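You operate a simulated robot arm through the tools that you are given. There is no shell and no other tool. Be economical: measure what you need, move in short steps, check, and stop when the job is done.

Carry out the task below with a simulated robot arm. There is one attempt and no reset: what you move stays moved.

## Task
Bring rods 280 and 320 down to touch the jet and lock them.
Fine: tips just touching; leave the other rods and the knobs as they are.

Only the result counts: the job must be done as asked and must still hold three seconds after the hand-in. Knocking over, shifting, dropping, spilling or breaking anything else fails it.

## Robot
A 6-joint arm with a two-finger gripper on a trunk, on a base that drives. Base frame: it is fixed to the floor where the robot stands at the start and does not move with it; the origin is under the middle of the robot, x ahead of it, y to its left, z up; the surface under the hand at the start is at about z = 900. Units: mm, rad, N and s.
Its first joint turns from -2.897 to 2.897 rad. Places, roughly: blue outlet knob [700, 400, 1100]; eighth rod from the left [800, 0, 1300]; fifth rod from the left [800, 100, 1300]; fourth rod from the left [800, 200, 1300]; grey tilt knob [700, 0, 900]; lock of the eighth rod [800, 0, 1200]; lock of the fifth rod [800, 100, 1200]; lock of the first rod [800, 300, 1200]; lock of the fourth rod [800, 200, 1200]; lock of the second rod [800, 300, 1200]; lock of the seventh rod [800, 100, 1200]; lock of the sixth rod [800, 100, 1200]; lock of the third rod [800, 200, 1200]; orange drain knob [700, 500, 1100]; overflow pipe [800, 400, 1100]; seventh rod from the left [800, 100, 1300]. Payload 2.54 kg.
The TCP is the grasp point between the finger pads, 30 mm short of the fingertips. In the tool frame z runs along the fingers and y along their closing line. The gripper opens to 116 mm. The gripper's body begins 95 mm behind the TCP.
Orientation is told as [roll, pitch, yaw] about the base's x, y, z axes, in that order, counted from this pose: with the fingers straight down and closing along the base's y, the tool's x points along the base's -x, its y along +y and its z along -z.

## Interface
- The arm moves only by the tool drive_tool. Its argument "series" is a list of rows, each an object (a shift or turn left out is 0, a gripper value left out holds the last) with "linear": the shift along the tool's x, y, z in mm, a list of three; "angular": the turn, a rotation vector about the tool's x, y, z in rad, a list of three. In form: [{"linear": [dx, dy, dz], "angular": [ax, ay, az]}, ...]. A call has 1 to 10 rows; each row is the pose to reach, as a shift and turn from the pose commanded when the call began, along the tool's axes at that moment. "claw" is the gripper command, from -1 (shut) to 1 (fully open), values between in proportion, set as the call begins (left out, the last holds). A row lasts 0.2 s, in which the tool goes at most 50 mm and 0.15 rad; a call with a longer step from one row to the next is refused whole, and so is a gripper value outside its range. A pose out of reach is approached as far as the arm can. The call stops where the force on the tool passes 90 N (or 10 N more than at its start, if that is more) or the arm is blocked; 0.2 s more then pass. The fingers move at their own pace (about 72 mm/s each) and stop on an object; they squeeze with about 35 N. The grip force told is the motor's: it shows also when the fingers shut on nothing. Time passes only in rows, and 0.2 s behind the last, so rows that repeat a pose let the fingers close. The reply holds the time, the measured pose of the TCP, the force on the tool along the base axes, the opening and the grip force, in the units named above and with some noise, with the torque about the TCP (base axes, N m) and any sound that the robot's microphone picked up.
- Cameras (640 x 400 px; columns grow to the right, rows downward): "scene" is now at [-28.8, 154.5, 1432]; the picture's right is [0.04, -1.00, 0.00], its down [-0.36, -0.02, -0.93] and it looks along [0.93, 0.04, -0.36] (base axes); focal length 281 px, centre (320, 200). "wrist" rides on the gripper at [69, -15, -122] in the tool frame; the picture's right is [0.21, 0.98, 0.00], its down [-0.83, 0.18, -0.53] and it looks along [-0.52, 0.11, 0.85] (tool axes); focal length 251 px, centre (320, 200). There is no depth. A picture from a camera that has moved, and an enlarged one, comes with that camera's place and axes in the base frame and with its lens.
- grab_frame(camera): a new picture of that camera. No time passes.
- base_move(legs): drives the robot by 1 to 6 legs, each [ahead, left, turn to the left] in mm, mm and rad, along the robot's own axes; the way and the turn of a leg run together, so that a leg with both is an arc; at most 1500 mm and 3.142 rad a leg. The arm and the cameras ride along, it lands a little off, and it stops where it bumps. It gives what a move gives.
- pan_tilt(pan, tilt): turns the head with the scene camera to pan (to the left, within 2.094 rad either way) and tilt (down, from -0.506 to 1.204), counted from straight ahead of the robot. It gives what a move gives.
- inspect(camera, box): a new picture of the part [left, top, right, bottom] of that camera's present view, enlarged. No time passes.
- job_done(): hands the job in; it is judged then, once.

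Work in short steps. Places have to be worked out from the pictures, the camera data and where the tool is seen: move nearer, look again, correct. Check each grasp and each placing, and mend what went wrong. You have 120 turns and 78 pictures in all, those below and enlarged ones among them. Open the gripper and draw the arm clear of the work before you hand the job in, unless the task says otherwise; then end with one line.

The tools are called after "Emit:" as name(argument=value, ...) on one line, values as JSON. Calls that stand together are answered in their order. drive_tool: Moves the arm, as the interface text tells. Its arguments: {"type":"object","properties":{"series":{"type":"array"},"claw":{"type":"number"}},"required":["series"]} The other tools are called the same way: base_move (legs) drives the base; pan_tilt (pan, tilt) turns the head that bears the scene camera; grab_frame (camera) takes a picture; inspect (camera, box) takes an enlarged picture of a part of a camera's view; job_done () hands the job in.

At the start:

```text
t: 0.0
position: [671.9, 78.5, 1000.3]
tool_rot: [0.0, -0.003, 0.001]
wrist_force: [0.8, 0.1, 0.3]
moment: [0.04, -0.03, 0.0]
gripper_width: 115.9
grasp_force: 0.0
robot x, y, heading: [0.1, -3.2, 0.003]
head pan, tilt: [0.045, 0.372]
```

scene: 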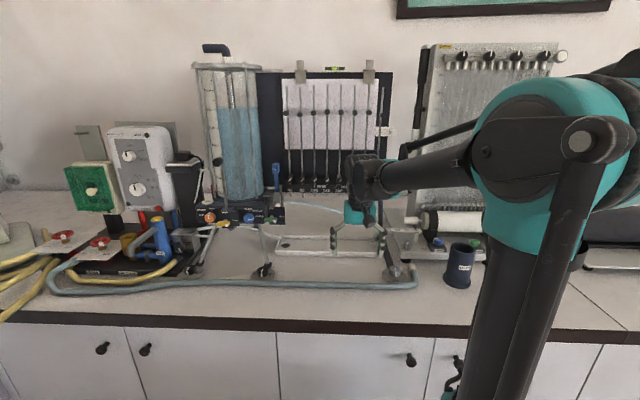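
wrist: 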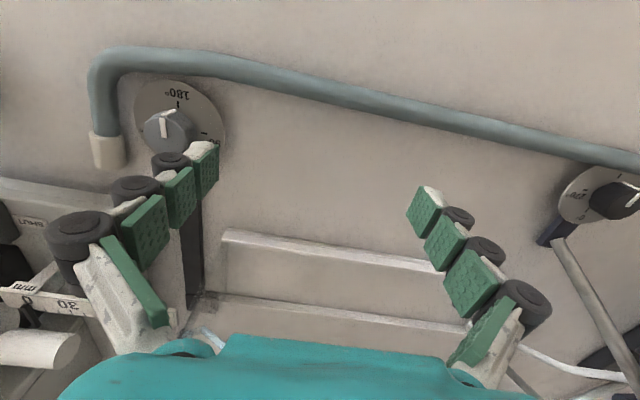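

The rod board is around columns 260-400 in the scene view. I enlarge it to read the labels and see the locks.

Emit:
inspect(camera="scene", box=[260, 50, 400, 140])

Emit:
inspect(camera="scene", box=[250, 130, 400, 230])

```text
4.44 times, centred on (330, 95) of scene
camera zoom: at [-28.8, 154.5, 1432.0], right [0.04, -1.0, 0.0], down [-0.36, -0.02, -0.93], along [0.93, 0.04, -0.36], focal length 1249 px, centre (276, 667)
```

zoom: 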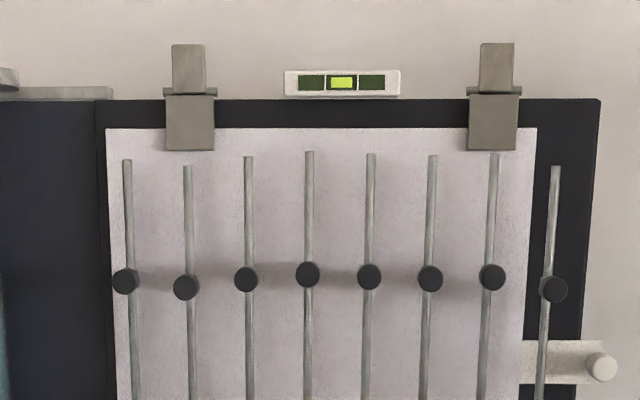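

```text
4.00 times, centred on (325, 180) of scene
camera zoom: at [-28.8, 154.5, 1432.0], right [0.04, -1.0, 0.0], down [-0.36, -0.02, -0.93], along [0.93, 0.04, -0.36], focal length 1124 px, centre (300, 280)
```

zoom: 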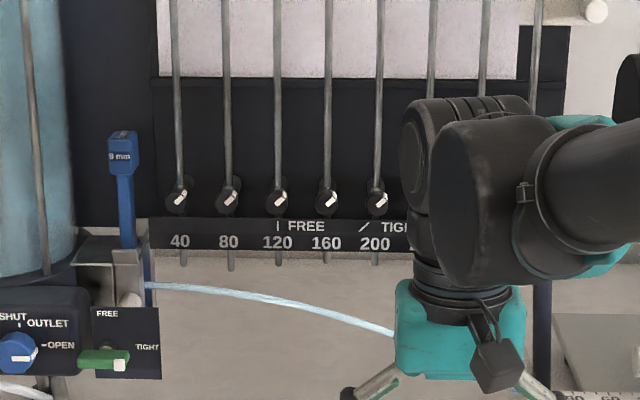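

The rods stand 40 mm apart, with a black slider disk above and a lock knob (vertical = FREE, slanted = TIGHT) at the bottom. The arm hides 280/320, so I draw it back and up.

Emit:
drive_tool(series=[{"linear": [30, 0, -40]}, {"linear": [60, 0, -75]}, {"linear": [90, 0, -110]}, {"linear": [120, 0, -145]}, {"linear": [150, 0, -180]}, {"linear": [180, 0, -200]}, {"linear": [220, 0, -220]}], claw=-0.4)

Emit:
grab_frame(camera="scene")

```text
t: 1.6
position: [451.6, 77.6, 1220.8]
tool_rot: [0.0, -0.001, 0.0]
wrist_force: [-0.8, 0.1, -0.2]
moment: [-0.01, 0.01, -0.01]
gripper_width: 34.8
grasp_force: 0.1
robot x, y, heading: [0.7, 1.4, -0.001]
head pan, tilt: [0.045, 0.372]
```

```text
73 pictures are left
camera scene: at [-28.5, 154.7, 1432.0], right [0.04, -1.0, 0.0], down [-0.36, -0.02, -0.93], along [0.93, 0.04, -0.36], focal length 281 px, centre (320, 200)
```

scene: 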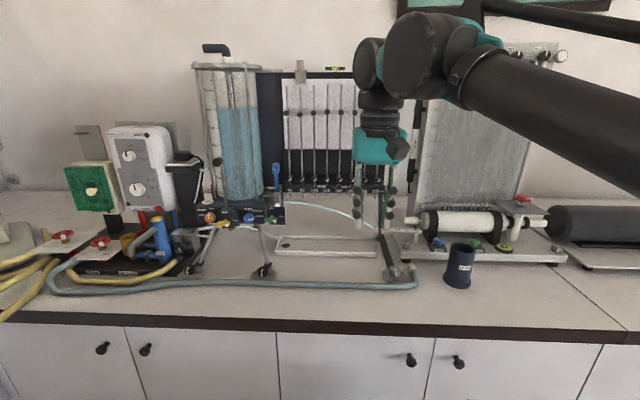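

Now I turn the tool to point ahead (about tool y by -π/2), shifting to the right so the board is visible.

Emit:
drive_tool(series=[{"linear": [-15, -20, 0], "angular": [0, -0.14, 0]}, {"linear": [-30, -40, 0], "angular": [0, -0.28, 0]}, {"linear": [-45, -60, 0], "angular": [0, -0.42, 0]}, {"linear": [-60, -80, 0], "angular": [0, -0.56, 0]}, {"linear": [-75, -100, 0], "angular": [0, -0.7, 0]}, {"linear": [-85, -120, 0], "angular": [0, -0.84, 0]}, {"linear": [-95, -140, 0], "angular": [0, -0.98, 0]}, {"linear": [-100, -160, 0], "angular": [0, -1.12, 0]}, {"linear": [-100, -180, 0], "angular": [0, -1.26, 0]}, {"linear": [-100, -200, 0], "angular": [0, -1.4, 0]}])

Emit:
grab_frame(camera="scene")

```text
t: 3.8
position: [567.3, -34.8, 1222.6]
tool_rot: [0.039, -1.346, 0.222]
wrist_force: [0.2, -0.4, -0.4]
moment: [0.0, 0.0, 0.03]
gripper_width: 34.8
grasp_force: 0.1
out of reach, approached as far as the arm can: row 9, 10
robot x, y, heading: [0.5, -1.6, 0.001]
head pan, tilt: [0.045, 0.372]
stopped in row 10: the arm was blocked; the commanded pose is now the measured one
```

```text
72 pictures are left
camera scene: at [-32.5, 145.2, 1433.0], right [0.04, -1.0, -0.01], down [-0.36, -0.01, -0.93], along [0.93, 0.04, -0.36], focal length 281 px, centre (320, 200)
```

scene: 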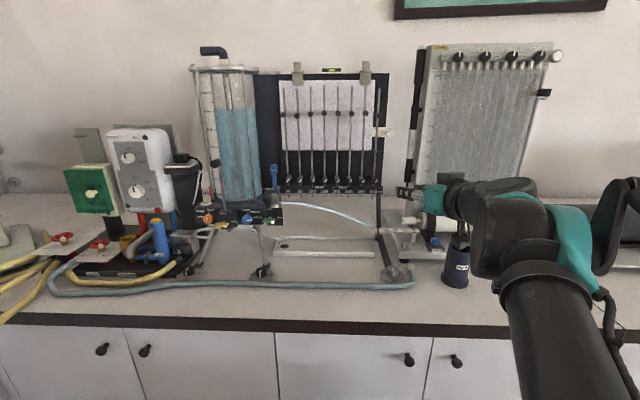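

The board is visible now. I enlarge the right half: disks, lock knobs and the jet with rod tips.

Emit:
inspect(camera="scene", box=[330, 140, 400, 184])

Emit:
inspect(camera="scene", box=[270, 175, 400, 256])

Emit:
inspect(camera="scene", box=[310, 70, 400, 126])

```text
9.09 times, centred on (365, 162) of scene
camera zoom: at [-32.5, 145.2, 1433.0], right [0.04, -1.0, -0.01], down [-0.36, -0.01, -0.93], along [0.93, 0.04, -0.36], focal length 2554 px, centre (-89, 546)
```

zoom: 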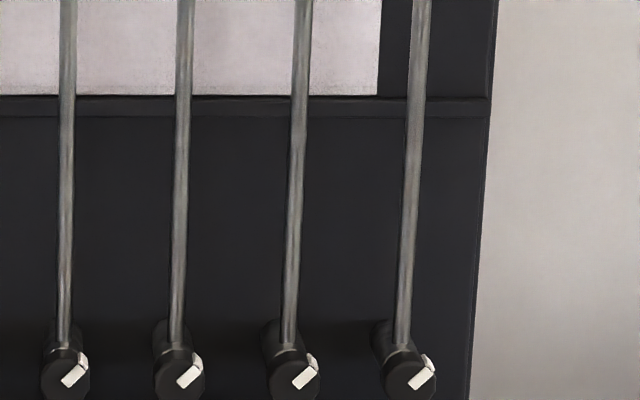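

```text
4.92 times, centred on (335, 216) of scene
camera zoom: at [-32.5, 145.2, 1433.0], right [0.04, -1.0, -0.01], down [-0.36, -0.01, -0.93], along [0.93, 0.04, -0.36], focal length 1383 px, centre (246, 124)
```

zoom: 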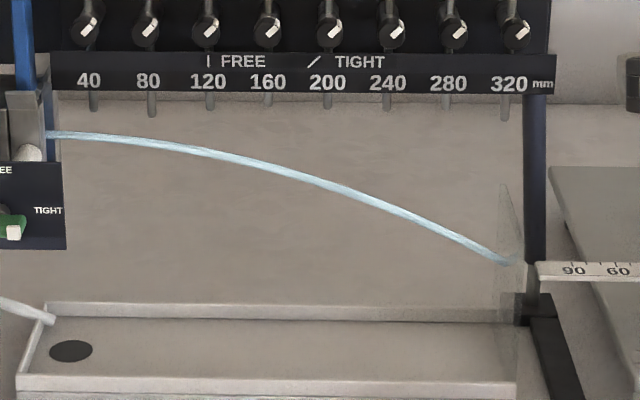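

```text
7.11 times, centred on (355, 98) of scene
camera zoom: at [-32.5, 145.2, 1433.0], right [0.04, -1.0, -0.01], down [-0.36, -0.01, -0.93], along [0.93, 0.04, -0.36], focal length 1998 px, centre (71, 925)
```

zoom: 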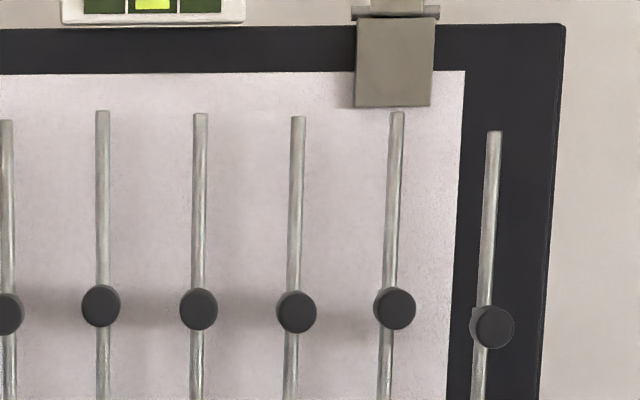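

All locks read TIGHT ("/"). Estimated: 280 disk at about [810, 48, 1372], its lock at [805, 49, 1169]; tips are about 85 and 105 mm above the jet. I now straighten the tool to point ahead while moving forward.

Emit:
drive_tool(series=[{"linear": [0, 0, 40], "angular": [0, 0, 0]}, {"linear": [0, 0, 70], "angular": [0.06, -0.055, 0.015]}, {"linear": [0, 0, 90], "angular": [0.12, -0.11, 0.03]}, {"linear": [0, 0, 100], "angular": [0.19, -0.17, 0.045]}, {"linear": [0, 0, 100], "angular": [0.2535, -0.225, 0.058]}])

```text
t: 5.0
position: [662.2, 0.5, 1214.2]
tool_rot: [1.774, -1.55, -1.687]
wrist_force: [-0.3, 0.4, 0.2]
moment: [-0.04, -0.01, -0.01]
gripper_width: 34.8
grasp_force: 0.1
out of reach, approached as far as the arm can: row 4, 5
robot x, y, heading: [-2.5, -1.9, 0.003]
head pan, tilt: [0.045, 0.372]
```

Nearly straight (yaw +0.087 left). Moving left in front of the 280 lock and slightly lower should be better within reach.

Emit:
drive_tool(series=[{"linear": [5, 25, 10]}, {"linear": [15, 50, 20]}, {"linear": [15, 50, 20]}])

Emit:
grab_frame(camera="wrist")

Emit:
grab_frame(camera="scene")

```text
t: 5.8
position: [684.8, 41.9, 1184.7]
tool_rot: [1.312, -1.537, -1.325]
wrist_force: [-0.1, -0.2, 0.7]
moment: [0.03, -0.01, -0.06]
gripper_width: 34.7
grasp_force: 0.1
robot x, y, heading: [-0.9, -0.4, 0.0]
head pan, tilt: [0.045, 0.372]
```

```text
68 pictures are left
camera wrist: at [561.4, 29.8, 1117.0], right [0.01, 0.98, -0.18], down [-0.53, 0.16, 0.84], along [0.85, 0.09, 0.52], focal length 251 px, centre (320, 200)
```

wrist: 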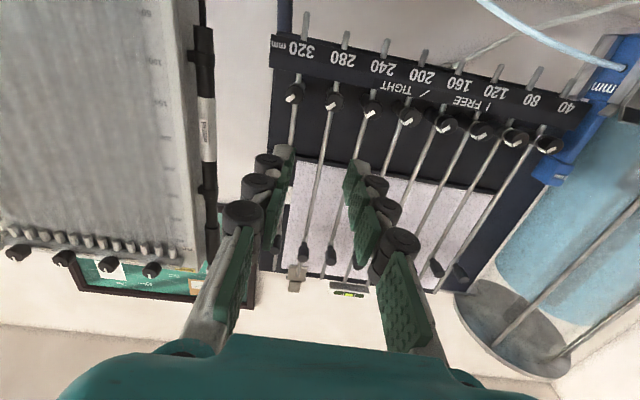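

```text
67 pictures are left
camera scene: at [-28.8, 154.4, 1432.0], right [0.04, -1.0, 0.0], down [-0.36, -0.02, -0.93], along [0.93, 0.04, -0.36], focal length 281 px, centre (320, 200)
```

scene: 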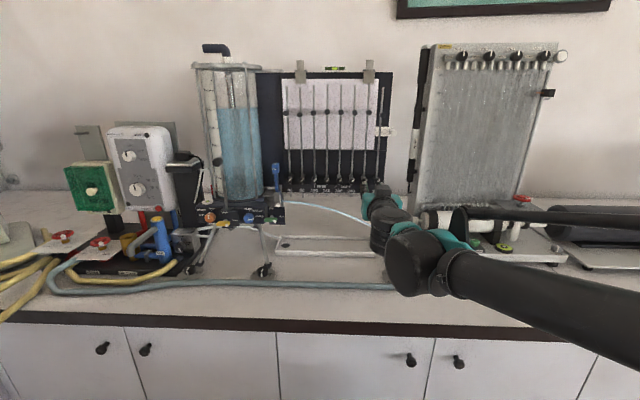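

The tool is now straight ahead, and triangulating both views puts the 280 lock at about [820±15, 48, 1163]. I approach to 45 mm short of it and look again.

Emit:
drive_tool(series=[{"linear": [10, 3, 20]}, {"linear": [20, 7, 45]}, {"linear": [20, 7, 65]}, {"linear": [20, 7, 65]}], claw=-0.517)

Emit:
grab_frame(camera="wrist")

Emit:
inspect(camera="scene", box=[320, 150, 420, 213])

```text
t: 6.8
position: [750.3, 48.9, 1164.4]
tool_rot: [1.328, -1.539, -1.341]
wrist_force: [0.2, -1.0, -0.5]
moment: [0.0, 0.01, 0.0]
gripper_width: 28.0
grasp_force: 0.0
robot x, y, heading: [-0.0, -1.5, -0.001]
head pan, tilt: [0.045, 0.372]
```

```text
66 pictures are left
camera wrist: at [626.2, 36.7, 1096.7], right [0.01, 0.98, -0.18], down [-0.53, 0.16, 0.83], along [0.85, 0.09, 0.52], focal length 251 px, centre (320, 200)
```

wrist: 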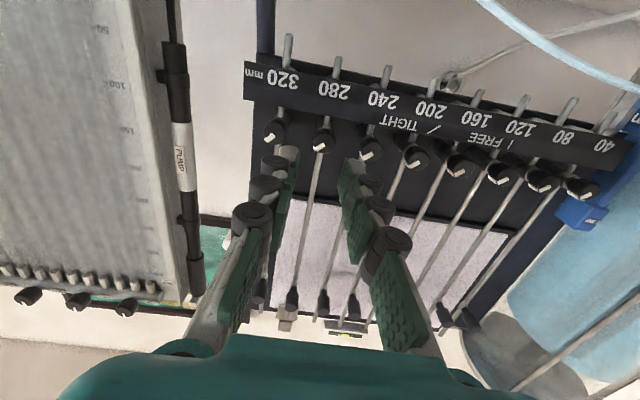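

```text
6.35 times, centred on (370, 182) of scene
camera zoom: at [-28.8, 154.4, 1432.0], right [0.04, -1.0, 0.0], down [-0.36, -0.02, -0.93], along [0.93, 0.04, -0.36], focal length 1784 px, centre (2, 318)
```

zoom: 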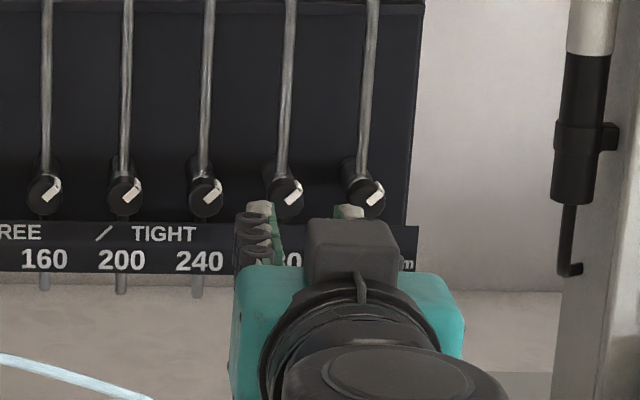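

Triangulation gives the 280 lock front at about x 825, y 50, z 1165; the fingers straddle that line. I advance 35 mm more and check again.

Emit:
drive_tool(series=[{"linear": [-1, 1, 20]}, {"linear": [-1, 1, 35]}, {"linear": [-1, 1, 35]}])

Emit:
inspect(camera="wrist", box=[240, 60, 440, 185])

Emit:
inspect(camera="scene", box=[335, 160, 405, 204])

```text
t: 7.6
position: [784.9, 49.6, 1166.2]
tool_rot: [1.328, -1.539, -1.34]
wrist_force: [-0.8, 0.1, -0.1]
moment: [0.0, -0.03, 0.0]
gripper_width: 27.8
grasp_force: 0.1
robot x, y, heading: [2.8, 2.1, -0.003]
head pan, tilt: [0.045, 0.372]
```

```text
3.20 times, centred on (340, 122) of wrist
camera zoom: at [661.1, 37.3, 1097.4], right [0.01, 0.98, -0.19], down [-0.53, 0.16, 0.83], along [0.85, 0.09, 0.52], focal length 805 px, centre (256, 448)
```

zoom: 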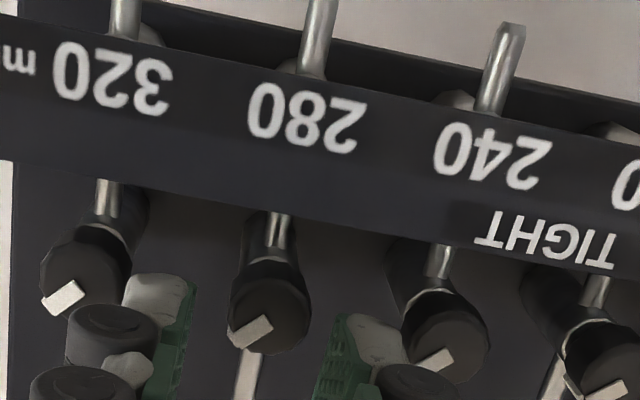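

```text
9.09 times, centred on (370, 182) of scene
camera zoom: at [-28.8, 154.4, 1432.0], right [0.04, -1.0, 0.0], down [-0.36, -0.02, -0.93], along [0.93, 0.04, -0.36], focal length 2554 px, centre (-134, 364)
```

zoom: 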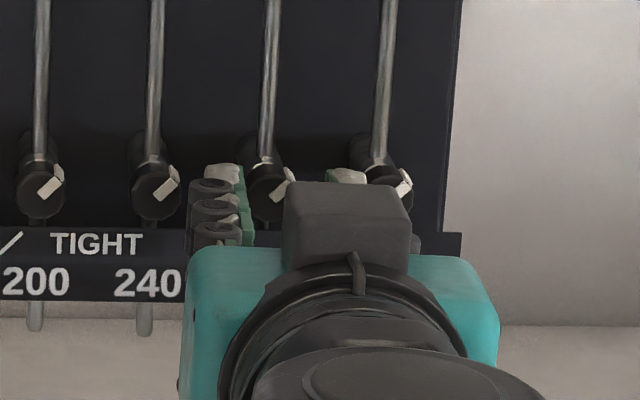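

Tips are at x≈815, knob front just beyond at about y 50.5, z 1164. I pre-rotate +0.4 about the tool axis (so unlocking is symmetric), shift 1 mm left, advance 17 mm, not closing yet.

Emit:
drive_tool(series=[{"linear": [1, 1, 0], "angular": [0, 0, 0.14]}, {"linear": [1, 1, 0], "angular": [0, 0, 0.28]}, {"linear": [1, 1, 0], "angular": [0, 0, 0.4]}, {"linear": [1, 1, 8], "angular": [0, 0, 0.4]}, {"linear": [1, 1, 17], "angular": [0, 0, 0.4]}, {"linear": [1, 1, 17], "angular": [0, 0, 0.4]}])

Emit:
inspect(camera="wrist", box=[240, 60, 440, 185])

Emit:
inspect(camera="scene", box=[335, 160, 405, 204])

```text
t: 9.0
position: [800.8, 50.6, 1163.4]
tool_rot: [1.554, -1.141, -1.566]
wrist_force: [-0.8, 0.2, -0.5]
moment: [-0.03, 0.02, -0.02]
gripper_width: 28.1
grasp_force: 0.0
robot x, y, heading: [-2.1, 2.2, -0.005]
head pan, tilt: [0.045, 0.372]
```

```text
3.20 times, centred on (340, 122) of wrist
camera zoom: at [678.4, 66.1, 1096.4], right [0.01, 0.98, 0.21], down [-0.53, -0.17, 0.83], along [0.85, -0.12, 0.52], focal length 805 px, centre (256, 448)
```

zoom: 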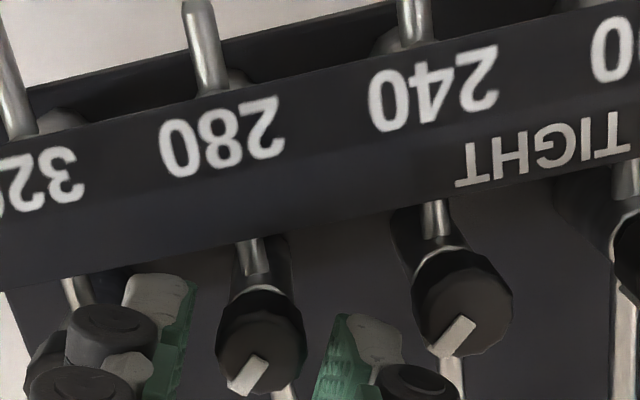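

```text
9.09 times, centred on (370, 182) of scene
camera zoom: at [-28.8, 154.4, 1432.0], right [0.04, -1.0, 0.0], down [-0.36, -0.02, -0.93], along [0.93, 0.04, -0.36], focal length 2554 px, centre (-134, 364)
```

zoom: 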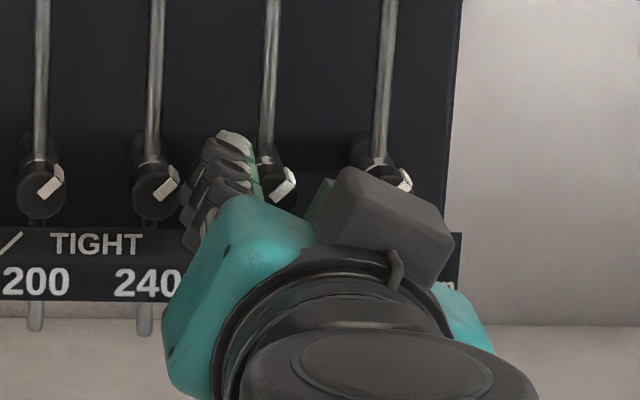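

Centred well: knob front at about [828, 50, 1165], tips at about 831. I advance 9 mm more and close.

Emit:
drive_tool(series=[{"linear": [0, 0, 5]}, {"linear": [0, 0, 9]}, {"linear": [0, 0, 9]}])

Emit:
inspect(camera="wrist", box=[240, 60, 440, 185])

```text
t: 9.8
position: [810.9, 49.8, 1163.8]
tool_rot: [1.553, -1.143, -1.565]
wrist_force: [0.0, 0.1, 0.6]
moment: [0.04, -0.01, -0.01]
gripper_width: 28.1
grasp_force: 0.0
robot x, y, heading: [-2.8, 0.3, 0.006]
head pan, tilt: [0.045, 0.372]
```

```text
3.20 times, centred on (340, 122) of wrist
camera zoom: at [687.2, 65.7, 1096.2], right [0.01, 0.98, 0.21], down [-0.53, -0.17, 0.83], along [0.85, -0.12, 0.52], focal length 805 px, centre (256, 448)
```

zoom: 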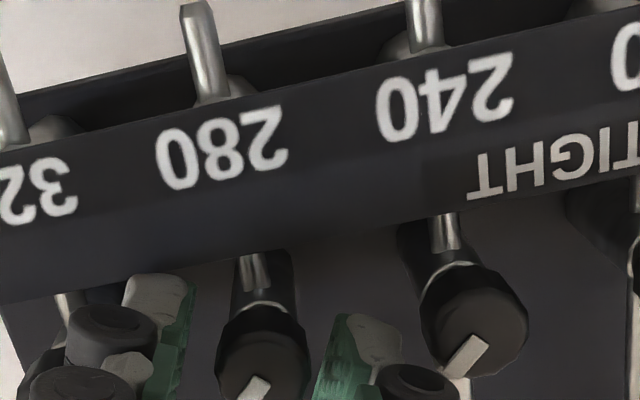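

The knob now sits between the fingertips. I close.

Emit:
drive_tool(series=[{"linear": [0, 0, 0]}, {"linear": [0, 0, 0]}, {"linear": [0, 0, 0]}], claw=-1)

Emit:
inspect(camera="wrist", box=[240, 60, 440, 185])

```text
t: 10.6
position: [810.7, 49.3, 1163.8]
tool_rot: [1.553, -1.141, -1.564]
wrist_force: [5.3, 8.1, 9.0]
moment: [0.05, -0.11, 0.42]
gripper_width: 17.2
grasp_force: 43.1
robot x, y, heading: [3.9, -2.3, 0.002]
head pan, tilt: [0.045, 0.372]
```

```text
3.20 times, centred on (340, 122) of wrist
camera zoom: at [687.3, 66.5, 1096.4], right [0.01, 0.98, 0.21], down [-0.53, -0.17, 0.83], along [0.85, -0.12, 0.52], focal length 805 px, centre (256, 448)
```

zoom: 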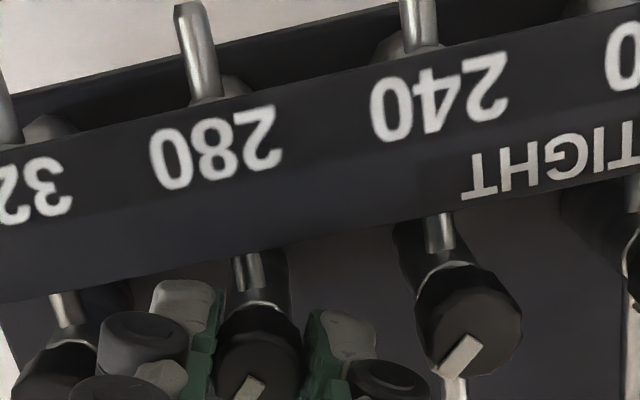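

Gripped (17.2 mm, 43 N). I turn counter-clockwise by 0.45 rad first and check.

Emit:
drive_tool(series=[{"angular": [0, 0, -0.1]}, {"angular": [0, 0, -0.2]}, {"angular": [0, 0, -0.3]}, {"angular": [0, 0, -0.4]}, {"angular": [0, 0, -0.5]}])

Emit:
inspect(camera="wrist", box=[240, 60, 440, 185])

Emit:
inspect(camera="scene", box=[335, 70, 405, 204])

```text
t: 11.8
position: [811.6, 51.3, 1164.0]
tool_rot: [-1.469, -1.496, 1.458]
wrist_force: [3.8, 17.3, 2.7]
moment: [0.06, -0.07, 0.54]
gripper_width: 17.3
grasp_force: 43.2
robot x, y, heading: [2.5, -0.7, -0.002]
head pan, tilt: [0.045, 0.372]
```

```text
3.20 times, centred on (340, 122) of wrist
camera zoom: at [687.0, 32.2, 1097.9], right [0.01, 0.96, -0.28], down [-0.53, 0.25, 0.81], along [0.85, 0.14, 0.51], focal length 805 px, centre (256, 448)
```

zoom: 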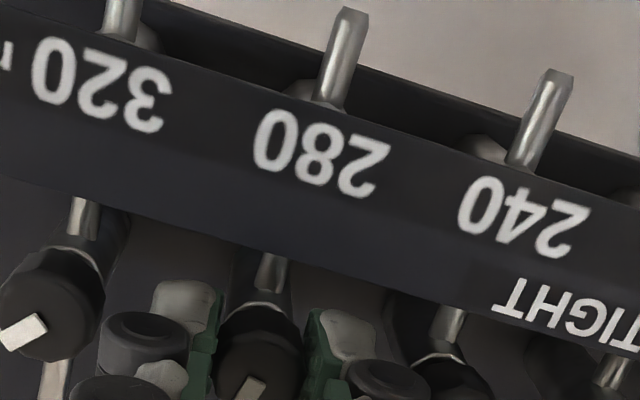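

```text
2.99 times, centred on (370, 137) of scene
camera zoom: at [-28.8, 155.4, 1431.9], right [0.04, -1.0, 0.0], down [-0.36, -0.02, -0.93], along [0.93, 0.04, -0.36], focal length 839 px, centre (171, 388)
```

zoom: 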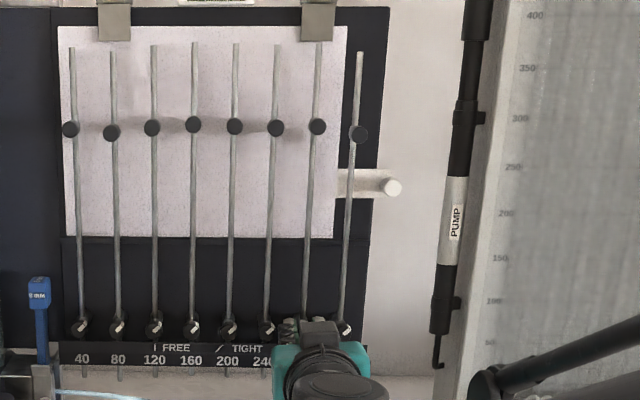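

The knob turns with the tool; the rod has not dropped. I continue another 0.3 rad, relieving the side force by 1 mm.

Emit:
drive_tool(series=[{"linear": [0, 0.7, 0], "angular": [0, 0, -0.1]}, {"linear": [0, 1, 0], "angular": [0, 0, -0.2]}, {"linear": [0, 1, 0], "angular": [0, 0, -0.28]}])

Emit:
inspect(camera="wrist", box=[240, 60, 440, 185])

Emit:
inspect(camera="scene", box=[335, 70, 405, 204])

```text
t: 12.6
position: [812.2, 51.1, 1163.2]
tool_rot: [-1.55, -1.22, 1.541]
wrist_force: [1.2, 15.8, 2.0]
moment: [0.57, 0.05, 0.4]
gripper_width: 17.1
grasp_force: 42.8
robot x, y, heading: [-1.0, -3.2, -0.001]
head pan, tilt: [0.045, 0.372]
```

```text
3.20 times, centred on (340, 122) of wrist
camera zoom: at [686.8, 15.0, 1105.9], right [0.01, 0.84, -0.54], down [-0.52, 0.46, 0.72], along [0.85, 0.28, 0.44], focal length 805 px, centre (256, 448)
```

zoom: 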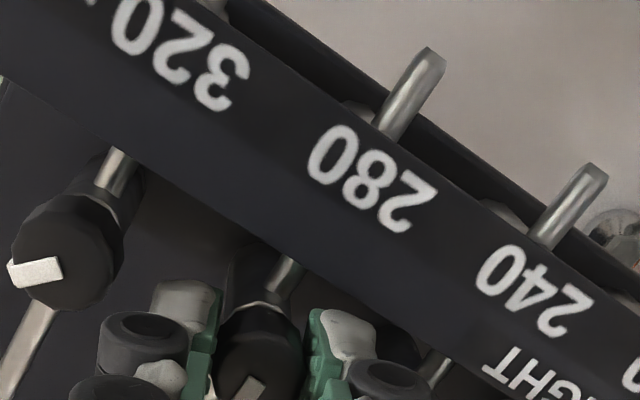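

```text
2.99 times, centred on (370, 137) of scene
camera zoom: at [-28.9, 155.3, 1431.9], right [0.04, -1.0, 0.0], down [-0.36, -0.02, -0.93], along [0.93, 0.04, -0.36], focal length 839 px, centre (171, 388)
```

zoom: 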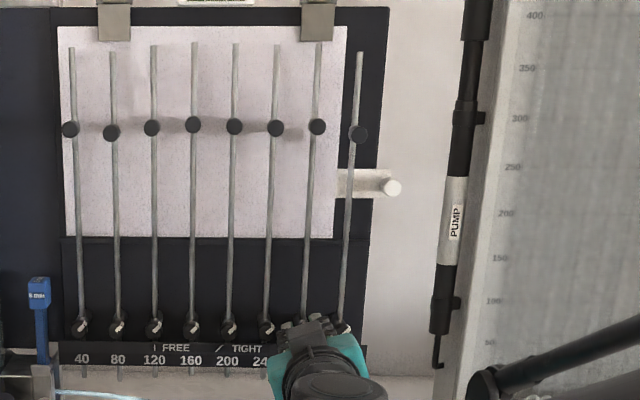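

A 0.57 N·m moment has built up after ~0.78 rad, likely the FREE stop. I release, back off and look.

Emit:
drive_tool(series=[{"linear": [0, 0, 0]}, {"linear": [0, 0, 0]}, {"linear": [0, 0, -20]}, {"linear": [0, 0, -50]}], claw=-0.517)

Emit:
inspect(camera="wrist", box=[220, 40, 460, 190])

```text
t: 13.6
position: [761.3, 52.3, 1163.8]
tool_rot: [-1.549, -1.222, 1.538]
wrist_force: [-0.7, -0.6, 0.0]
moment: [-0.02, -0.02, -0.02]
gripper_width: 27.6
grasp_force: 0.0
robot x, y, heading: [-2.0, -2.8, -0.001]
head pan, tilt: [0.045, 0.372]
```

```text
2.67 times, centred on (340, 115) of wrist
camera zoom: at [637.2, 15.2, 1106.3], right [0.01, 0.84, -0.54], down [-0.52, 0.46, 0.72], along [0.85, 0.28, 0.44], focal length 670 px, centre (267, 427)
```

zoom: 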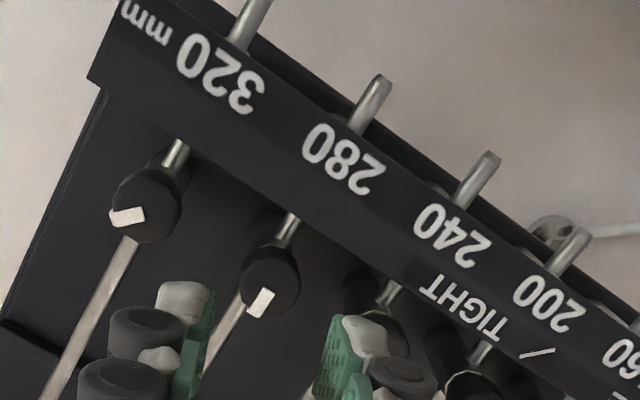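

280 pointer is now vertical: FREE, and the rod stays. Next the 320 lock, 40 mm to the right, rolling the tool back to +0.4.

Emit:
drive_tool(series=[{"linear": [3, -8, 0], "angular": [0, 0, 0.14]}, {"linear": [6, -16, 0], "angular": [0, 0, 0.28]}, {"linear": [9, -24, 0], "angular": [0, 0, 0.42]}, {"linear": [12, -32, 0], "angular": [0, 0, 0.56]}, {"linear": [13.7, -37.6, 0], "angular": [0, 0, 0.7]}, {"linear": [13.7, -37.6, 10], "angular": [0, 0, 0.76]}, {"linear": [13.7, -37.6, 25], "angular": [0, 0, 0.76]}, {"linear": [13.7, -37.6, 25], "angular": [0, 0, 0.76]}])

Emit:
inspect(camera="wrist", box=[220, 40, 460, 190])

Emit:
inspect(camera="scene", box=[335, 160, 405, 204])

```text
t: 15.4
position: [785.0, 11.4, 1163.9]
tool_rot: [1.551, -1.161, -1.565]
wrist_force: [0.2, -0.1, 0.5]
moment: [0.0, -0.02, -0.04]
gripper_width: 28.0
grasp_force: 0.0
robot x, y, heading: [1.5, 1.0, -0.002]
head pan, tilt: [0.045, 0.372]
```

```text
2.67 times, centred on (340, 115) of wrist
camera zoom: at [662.0, 26.0, 1096.3], right [0.01, 0.98, 0.19], down [-0.53, -0.16, 0.83], along [0.85, -0.11, 0.52], focal length 670 px, centre (267, 427)
```

zoom: 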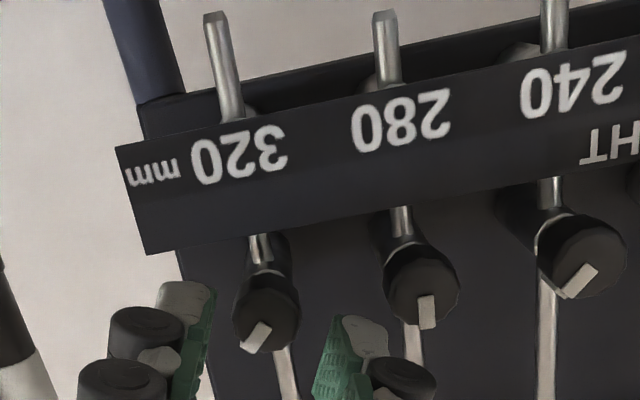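

```text
9.09 times, centred on (370, 182) of scene
camera zoom: at [-28.8, 154.4, 1432.0], right [0.04, -1.0, 0.0], down [-0.36, -0.02, -0.93], along [0.93, 0.04, -0.36], focal length 2554 px, centre (-134, 364)
```

zoom: 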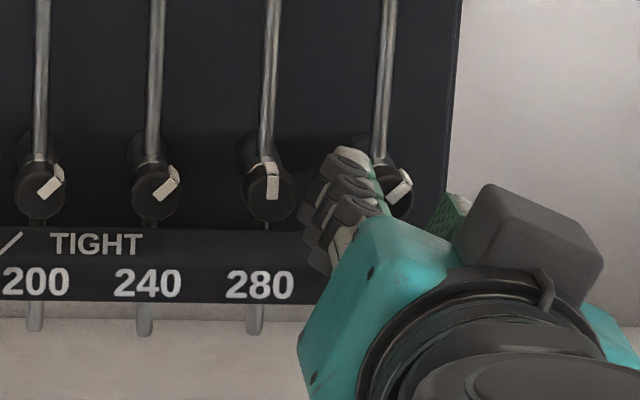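

Aligned on the 320 knob (y≈11). I advance 26 mm, close, and turn as before.

Emit:
drive_tool(series=[{"linear": [0, 0, 10]}, {"linear": [0, 0, 20]}, {"linear": [0, 0, 26]}, {"linear": [0, 0, 26]}])

Emit:
drive_tool(series=[{"linear": [0, 0, 0]}, {"linear": [0, 0, 0]}, {"linear": [0, 0, 0]}], claw=-1)

Emit:
inspect(camera="wrist", box=[220, 40, 460, 190])

```text
t: 16.4
position: [811.8, 11.5, 1163.7]
tool_rot: [1.551, -1.16, -1.566]
wrist_force: [0.9, -0.7, -0.4]
moment: [-0.01, 0.01, 0.01]
gripper_width: 27.9
grasp_force: 0.1
robot x, y, heading: [-4.3, -1.0, 0.0]
head pan, tilt: [0.045, 0.372]
```

```text
t: 17.2
position: [812.4, 10.8, 1162.9]
tool_rot: [1.554, -1.161, -1.566]
wrist_force: [2.4, -0.9, -0.5]
moment: [0.03, -0.01, -0.03]
gripper_width: 17.0
grasp_force: 42.7
robot x, y, heading: [-1.6, 2.3, 0.001]
head pan, tilt: [0.045, 0.372]
```

```text
2.67 times, centred on (340, 115) of wrist
camera zoom: at [687.7, 25.5, 1096.2], right [0.01, 0.98, 0.19], down [-0.53, -0.16, 0.83], along [0.85, -0.11, 0.52], focal length 670 px, centre (267, 427)
```

zoom: 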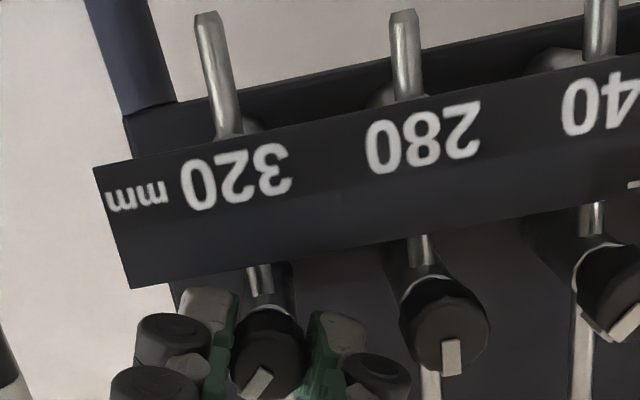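

Gripped with nearly no side force. I turn counter-clockwise 0.78 rad.

Emit:
drive_tool(series=[{"angular": [0, 0, -0.1]}, {"angular": [0, 0, -0.2]}, {"angular": [0, 0, -0.3]}, {"angular": [0, 0, -0.4]}, {"angular": [0, 0, -0.5]}, {"angular": [0, 0, -0.6]}, {"angular": [0, 0, -0.7]}, {"angular": [0, 0, -0.78]}])

Emit:
drive_tool(series=[{"linear": [0, 0, 0]}, {"linear": [0, 0, 0]}, {"linear": [0, 0, -20]}, {"linear": [0, 0, -50]}], claw=-0.517)

Emit:
inspect(camera="wrist", box=[220, 40, 460, 190])

Emit:
inspect(camera="scene", box=[320, 70, 420, 133])

```text
t: 19.0
position: [810.9, 11.9, 1164.3]
tool_rot: [-1.55, -1.198, 1.541]
wrist_force: [-2.5, 11.5, 1.3]
moment: [0.4, -0.13, 0.37]
gripper_width: 17.1
grasp_force: 42.7
robot x, y, heading: [-1.8, 0.9, -0.001]
head pan, tilt: [0.045, 0.372]
```

```text
t: 20.0
position: [761.9, 11.7, 1164.3]
tool_rot: [-1.551, -1.201, 1.538]
wrist_force: [-0.1, -0.9, 0.5]
moment: [-0.02, -0.02, -0.01]
gripper_width: 27.8
grasp_force: 0.0
robot x, y, heading: [-0.6, -0.3, 0.0]
head pan, tilt: [0.045, 0.372]
```

```text
2.67 times, centred on (340, 115) of wrist
camera zoom: at [637.2, -27.0, 1106.9], right [0.01, 0.83, -0.55], down [-0.52, 0.47, 0.71], along [0.85, 0.29, 0.44], focal length 670 px, centre (267, 427)
```

zoom: 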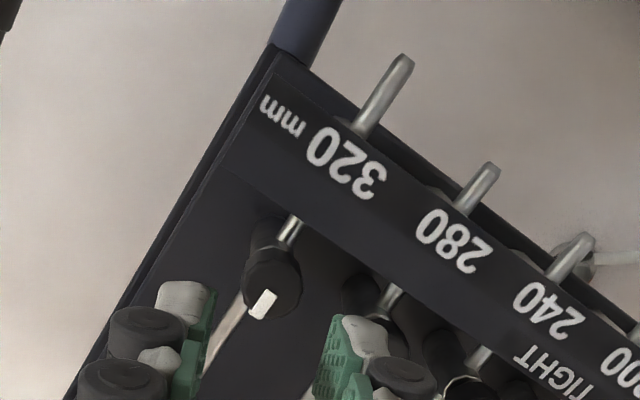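

```text
6.35 times, centred on (370, 102) of scene
camera zoom: at [-28.6, 154.4, 1432.0], right [0.04, -1.0, 0.0], down [-0.36, -0.02, -0.93], along [0.93, 0.04, -0.36], focal length 1784 px, centre (2, 825)
```

zoom: 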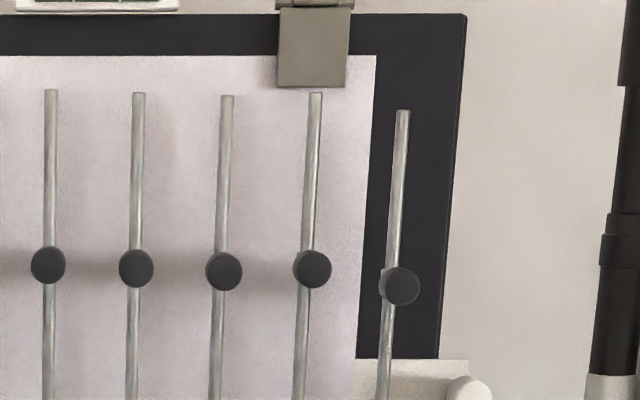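

Both pointers are vertical (FREE) and the rods hold. Now up to the 280 disk at about [820, 51, 1375], rolling to closing-horizontal.

Emit:
drive_tool(series=[{"linear": [-25, -5, -20], "angular": [0, 0, 0.1]}, {"linear": [-65, -12, -20], "angular": [0, 0, 0.2]}, {"linear": [-105, -20, -20], "angular": [0, 0, 0.3]}, {"linear": [-145, -27, -20], "angular": [0, 0, 0.37]}, {"linear": [-185, -34, -20], "angular": [0, 0, 0.37]}, {"linear": [-210, -39.2, -20], "angular": [0, 0, 0.37]}, {"linear": [-210, -39.2, -20], "angular": [0, 0, 0.37]}])

Emit:
inspect(camera="wrist", box=[200, 60, 440, 210])

Emit:
inspect(camera="scene", box=[320, 70, 420, 133])

```text
t: 21.6
position: [744.0, 51.5, 1375.1]
tool_rot: [0.061, -1.564, -0.071]
wrist_force: [-0.6, -0.5, -0.1]
moment: [0.0, 0.01, 0.02]
gripper_width: 27.9
grasp_force: 0.1
robot x, y, heading: [1.0, 3.5, -0.001]
head pan, tilt: [0.045, 0.372]
```

```text
2.67 times, centred on (320, 135) of wrist
camera zoom: at [619.7, 36.8, 1308.0], right [0.01, 0.98, -0.21], down [-0.53, 0.19, 0.83], along [0.85, 0.1, 0.52], focal length 670 px, centre (320, 373)
```

zoom: 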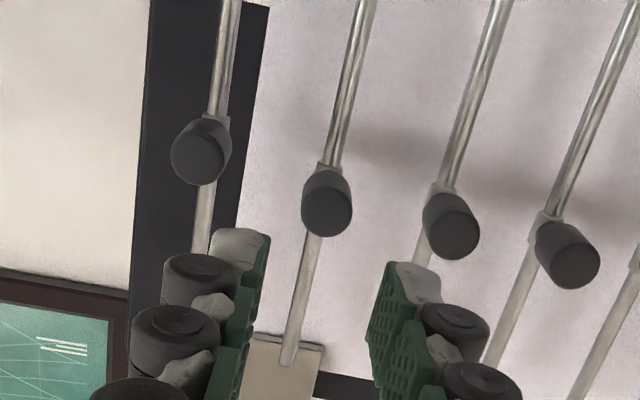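

```text
6.35 times, centred on (370, 102) of scene
camera zoom: at [-28.8, 154.4, 1432.0], right [0.04, -1.0, 0.0], down [-0.36, -0.02, -0.93], along [0.93, 0.04, -0.36], focal length 1784 px, centre (2, 825)
```

zoom: 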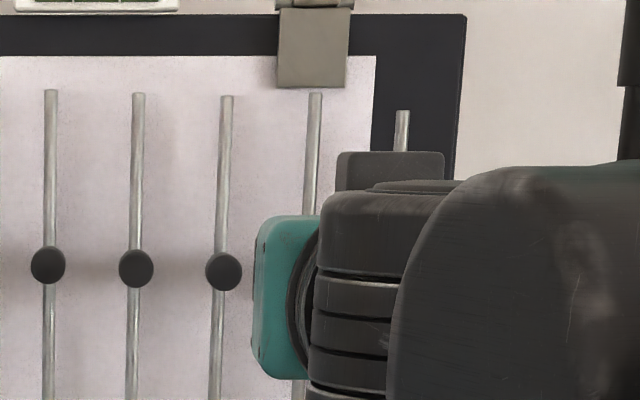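

Knob front of rod 280 at about [828, 50.6, 1374.7], the hand is in line. I advance 45 mm and check.

Emit:
drive_tool(series=[{"linear": [0, -0.5, 20]}, {"linear": [0, -0.5, 45]}, {"linear": [0, -0.5, 45]}])

Emit:
inspect(camera="wrist", box=[200, 60, 440, 210])

```text
t: 22.4
position: [788.9, 49.2, 1375.0]
tool_rot: [0.016, -1.564, -0.029]
wrist_force: [-0.3, 0.0, 0.0]
moment: [0.0, -0.03, -0.01]
gripper_width: 27.6
grasp_force: 0.0
robot x, y, heading: [-3.1, 4.6, -0.004]
head pan, tilt: [0.045, 0.372]
```

```text
2.67 times, centred on (320, 135) of wrist
camera zoom: at [664.8, 35.4, 1307.2], right [0.01, 0.98, -0.21], down [-0.53, 0.19, 0.83], along [0.85, 0.1, 0.52], focal length 670 px, centre (320, 373)
```

zoom: 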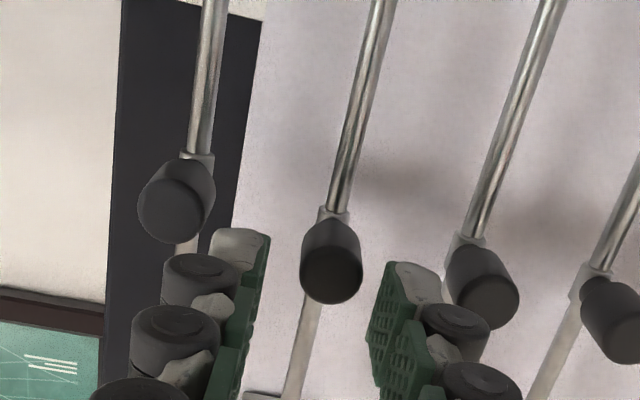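

Knob is ~2 mm left of my axis; I shift +2 mm, advance 20 mm and close.

Emit:
drive_tool(series=[{"linear": [0, 2, 0]}, {"linear": [0, 2, 10]}, {"linear": [0, 2, 20]}, {"linear": [0, 2, 20]}])

Emit:
inspect(camera="wrist", box=[200, 60, 440, 210])

```text
t: 23.4
position: [807.7, 51.6, 1373.0]
tool_rot: [0.019, -1.565, -0.03]
wrist_force: [-0.1, -0.4, -0.6]
moment: [0.01, 0.0, 0.0]
gripper_width: 27.6
grasp_force: 0.1
robot x, y, heading: [2.8, -1.3, -0.002]
head pan, tilt: [0.045, 0.372]
```

```text
2.67 times, centred on (320, 135) of wrist
camera zoom: at [684.9, 37.7, 1306.5], right [0.01, 0.98, -0.21], down [-0.53, 0.19, 0.83], along [0.85, 0.1, 0.52], focal length 670 px, centre (320, 373)
```

zoom: 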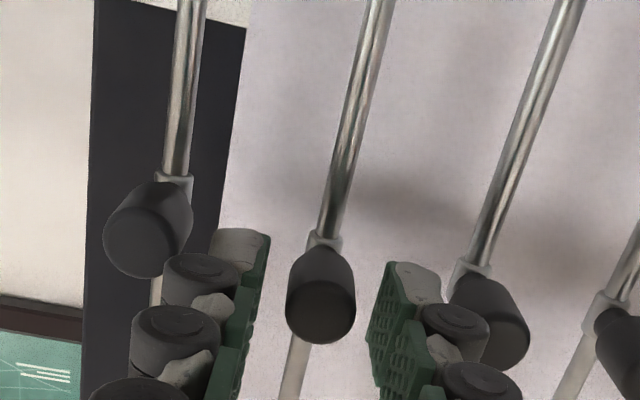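

Centred. Closing on the knob.

Emit:
drive_tool(series=[{"linear": [0, 0, 3]}, {"linear": [0, 0, 3]}, {"linear": [0, 0, 3]}], claw=-1)

Emit:
pan_tilt(pan=-0.1, tilt=0.372)

Emit:
inspect(camera="scene", box=[250, 170, 380, 251])

```text
t: 24.2
position: [810.6, 51.6, 1373.2]
tool_rot: [0.052, -1.563, -0.066]
wrist_force: [-19.9, -4.0, -3.2]
moment: [0.02, 0.28, -0.11]
gripper_width: 15.0
grasp_force: 41.5
robot x, y, heading: [-1.6, -2.3, 0.001]
head pan, tilt: [0.045, 0.372]
```

```text
t: 24.9
position: [810.7, 52.1, 1374.9]
tool_rot: [0.063, -1.564, -0.075]
wrist_force: [-22.9, -5.3, -1.6]
moment: [-0.01, 0.12, -0.17]
gripper_width: 15.3
grasp_force: 41.8
robot x, y, heading: [1.6, -0.5, 0.003]
head pan, tilt: [-0.099, 0.372]
```

```text
4.92 times, centred on (315, 210) of scene
camera zoom: at [-30.5, 140.8, 1432.0], right [-0.1, -1.0, 0.0], down [-0.36, 0.04, -0.93], along [0.93, -0.09, -0.36], focal length 1383 px, centre (345, 148)
```

zoom: 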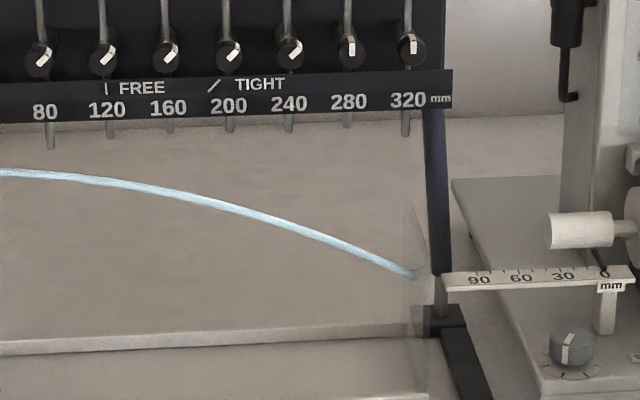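

Gripped on the 280 knob, all visible now: the 280 tip is about 84 mm above the jet. I ease 1.5 mm back and push down 70 mm.

Emit:
drive_tool(series=[{"linear": [0, 0, -1.5]}, {"linear": [8, 0, -1.5]}, {"linear": [16, 0, -1.5]}, {"linear": [26, 0, -1.5]}, {"linear": [36, 0, -1.5]}, {"linear": [46, 0, -1.5]}, {"linear": [56, 0, -1.5]}, {"linear": [65, 0, -1.5]}, {"linear": [70, 0, -1.5]}])

Emit:
inspect(camera="scene", box=[270, 170, 370, 233])

Emit:
inspect(camera="wrist", box=[200, 60, 440, 210])

```text
t: 26.9
position: [811.0, 52.2, 1302.6]
tool_rot: [0.049, -1.562, -0.061]
wrist_force: [18.6, -6.2, -0.1]
moment: [-0.03, -0.05, -0.15]
gripper_width: 15.1
grasp_force: 41.1
robot x, y, heading: [1.3, 2.6, 0.006]
head pan, tilt: [-0.099, 0.372]
```

```text
6.35 times, centred on (320, 202) of scene
camera zoom: at [-28.2, 140.7, 1432.1], right [-0.1, -1.0, 0.0], down [-0.36, 0.04, -0.93], along [0.93, -0.09, -0.36], focal length 1784 px, centre (320, 190)
```

zoom: 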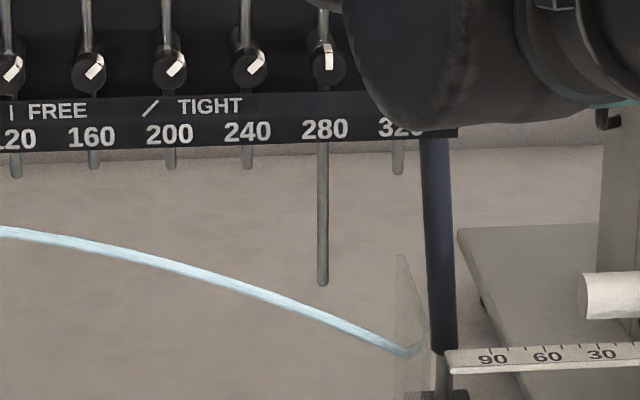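

```text
2.67 times, centred on (320, 135) of wrist
camera zoom: at [686.6, 37.5, 1236.1], right [0.01, 0.98, -0.21], down [-0.52, 0.19, 0.83], along [0.85, 0.1, 0.51], focal length 670 px, centre (320, 373)
```

zoom: 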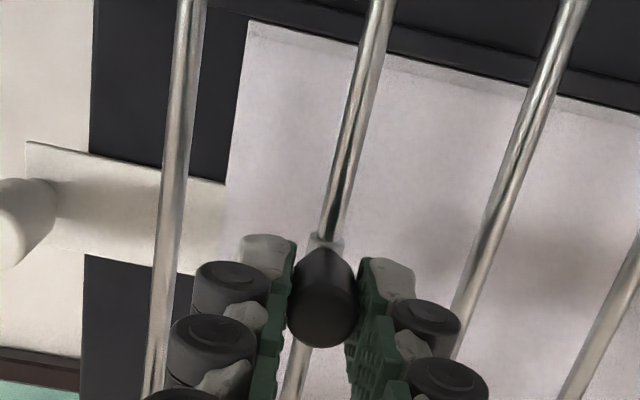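

The rod follows; tip about 13 mm above the jet. I zoom in on the tip for a precise measure.

Emit:
inspect(camera="scene", box=[305, 205, 337, 225])

```text
16.00 times, centred on (321, 215) of scene
camera zoom: at [-28.2, 140.7, 1432.1], right [-0.1, -1.0, 0.0], down [-0.36, 0.04, -0.93], along [0.93, -0.09, -0.36], focal length 4495 px, centre (304, -40)
```

zoom: 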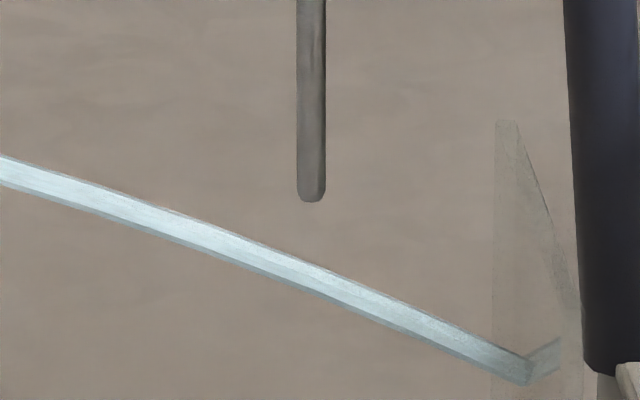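

Gap to the jet's upper surface is about 13.9 mm (4.4 px/mm). I go down 12 mm and look again.

Emit:
drive_tool(series=[{"linear": [5, 0, 0]}, {"linear": [10, 0, 0]}, {"linear": [12, 0, 0]}, {"linear": [12, 0, 0]}])

Emit:
inspect(camera="scene", box=[305, 205, 337, 225])

```text
t: 27.9
position: [811.3, 51.1, 1291.0]
tool_rot: [0.057, -1.561, -0.068]
wrist_force: [19.0, -7.3, 0.9]
moment: [-0.03, -0.03, -0.21]
gripper_width: 14.9
grasp_force: 41.1
robot x, y, heading: [-2.1, -0.5, -0.002]
head pan, tilt: [-0.099, 0.372]
```

```text
16.00 times, centred on (321, 215) of scene
camera zoom: at [-28.1, 140.6, 1432.1], right [-0.1, -1.0, 0.0], down [-0.36, 0.04, -0.93], along [0.93, -0.09, -0.36], focal length 4495 px, centre (304, -40)
```

zoom: 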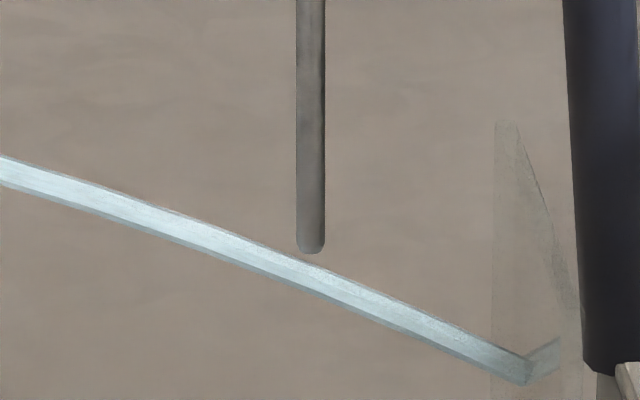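

About 2.2 mm remain. I go down 2.2 mm.

Emit:
drive_tool(series=[{"linear": [1.2, 0, 0]}, {"linear": [2.2, 0, 0]}, {"linear": [2.2, 0, 0]}, {"linear": [2.2, 0, 0]}])

Emit:
inspect(camera="scene", box=[311, 210, 327, 220])

```text
t: 28.9
position: [810.4, 50.9, 1288.7]
tool_rot: [0.06, -1.561, -0.073]
wrist_force: [20.2, -8.0, 0.8]
moment: [-0.01, -0.06, -0.2]
gripper_width: 15.0
grasp_force: 41.2
robot x, y, heading: [0.8, 2.9, 0.002]
head pan, tilt: [-0.099, 0.372]
```

```text
16.00 times, centred on (319, 215) of scene
camera zoom: at [-28.1, 140.6, 1432.1], right [-0.1, -1.0, 0.0], down [-0.36, 0.04, -0.93], along [0.93, -0.09, -0.36], focal length 4495 px, centre (336, -40)
```

zoom: 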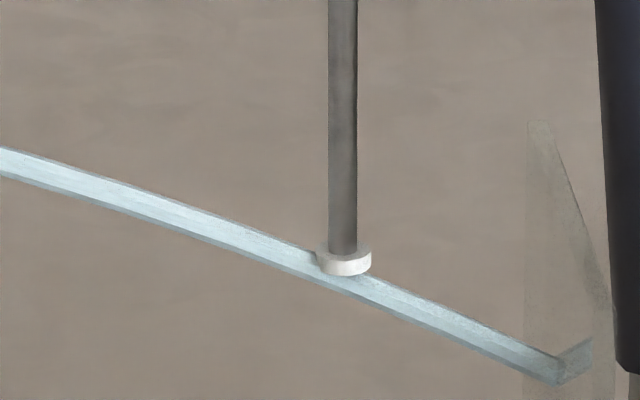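

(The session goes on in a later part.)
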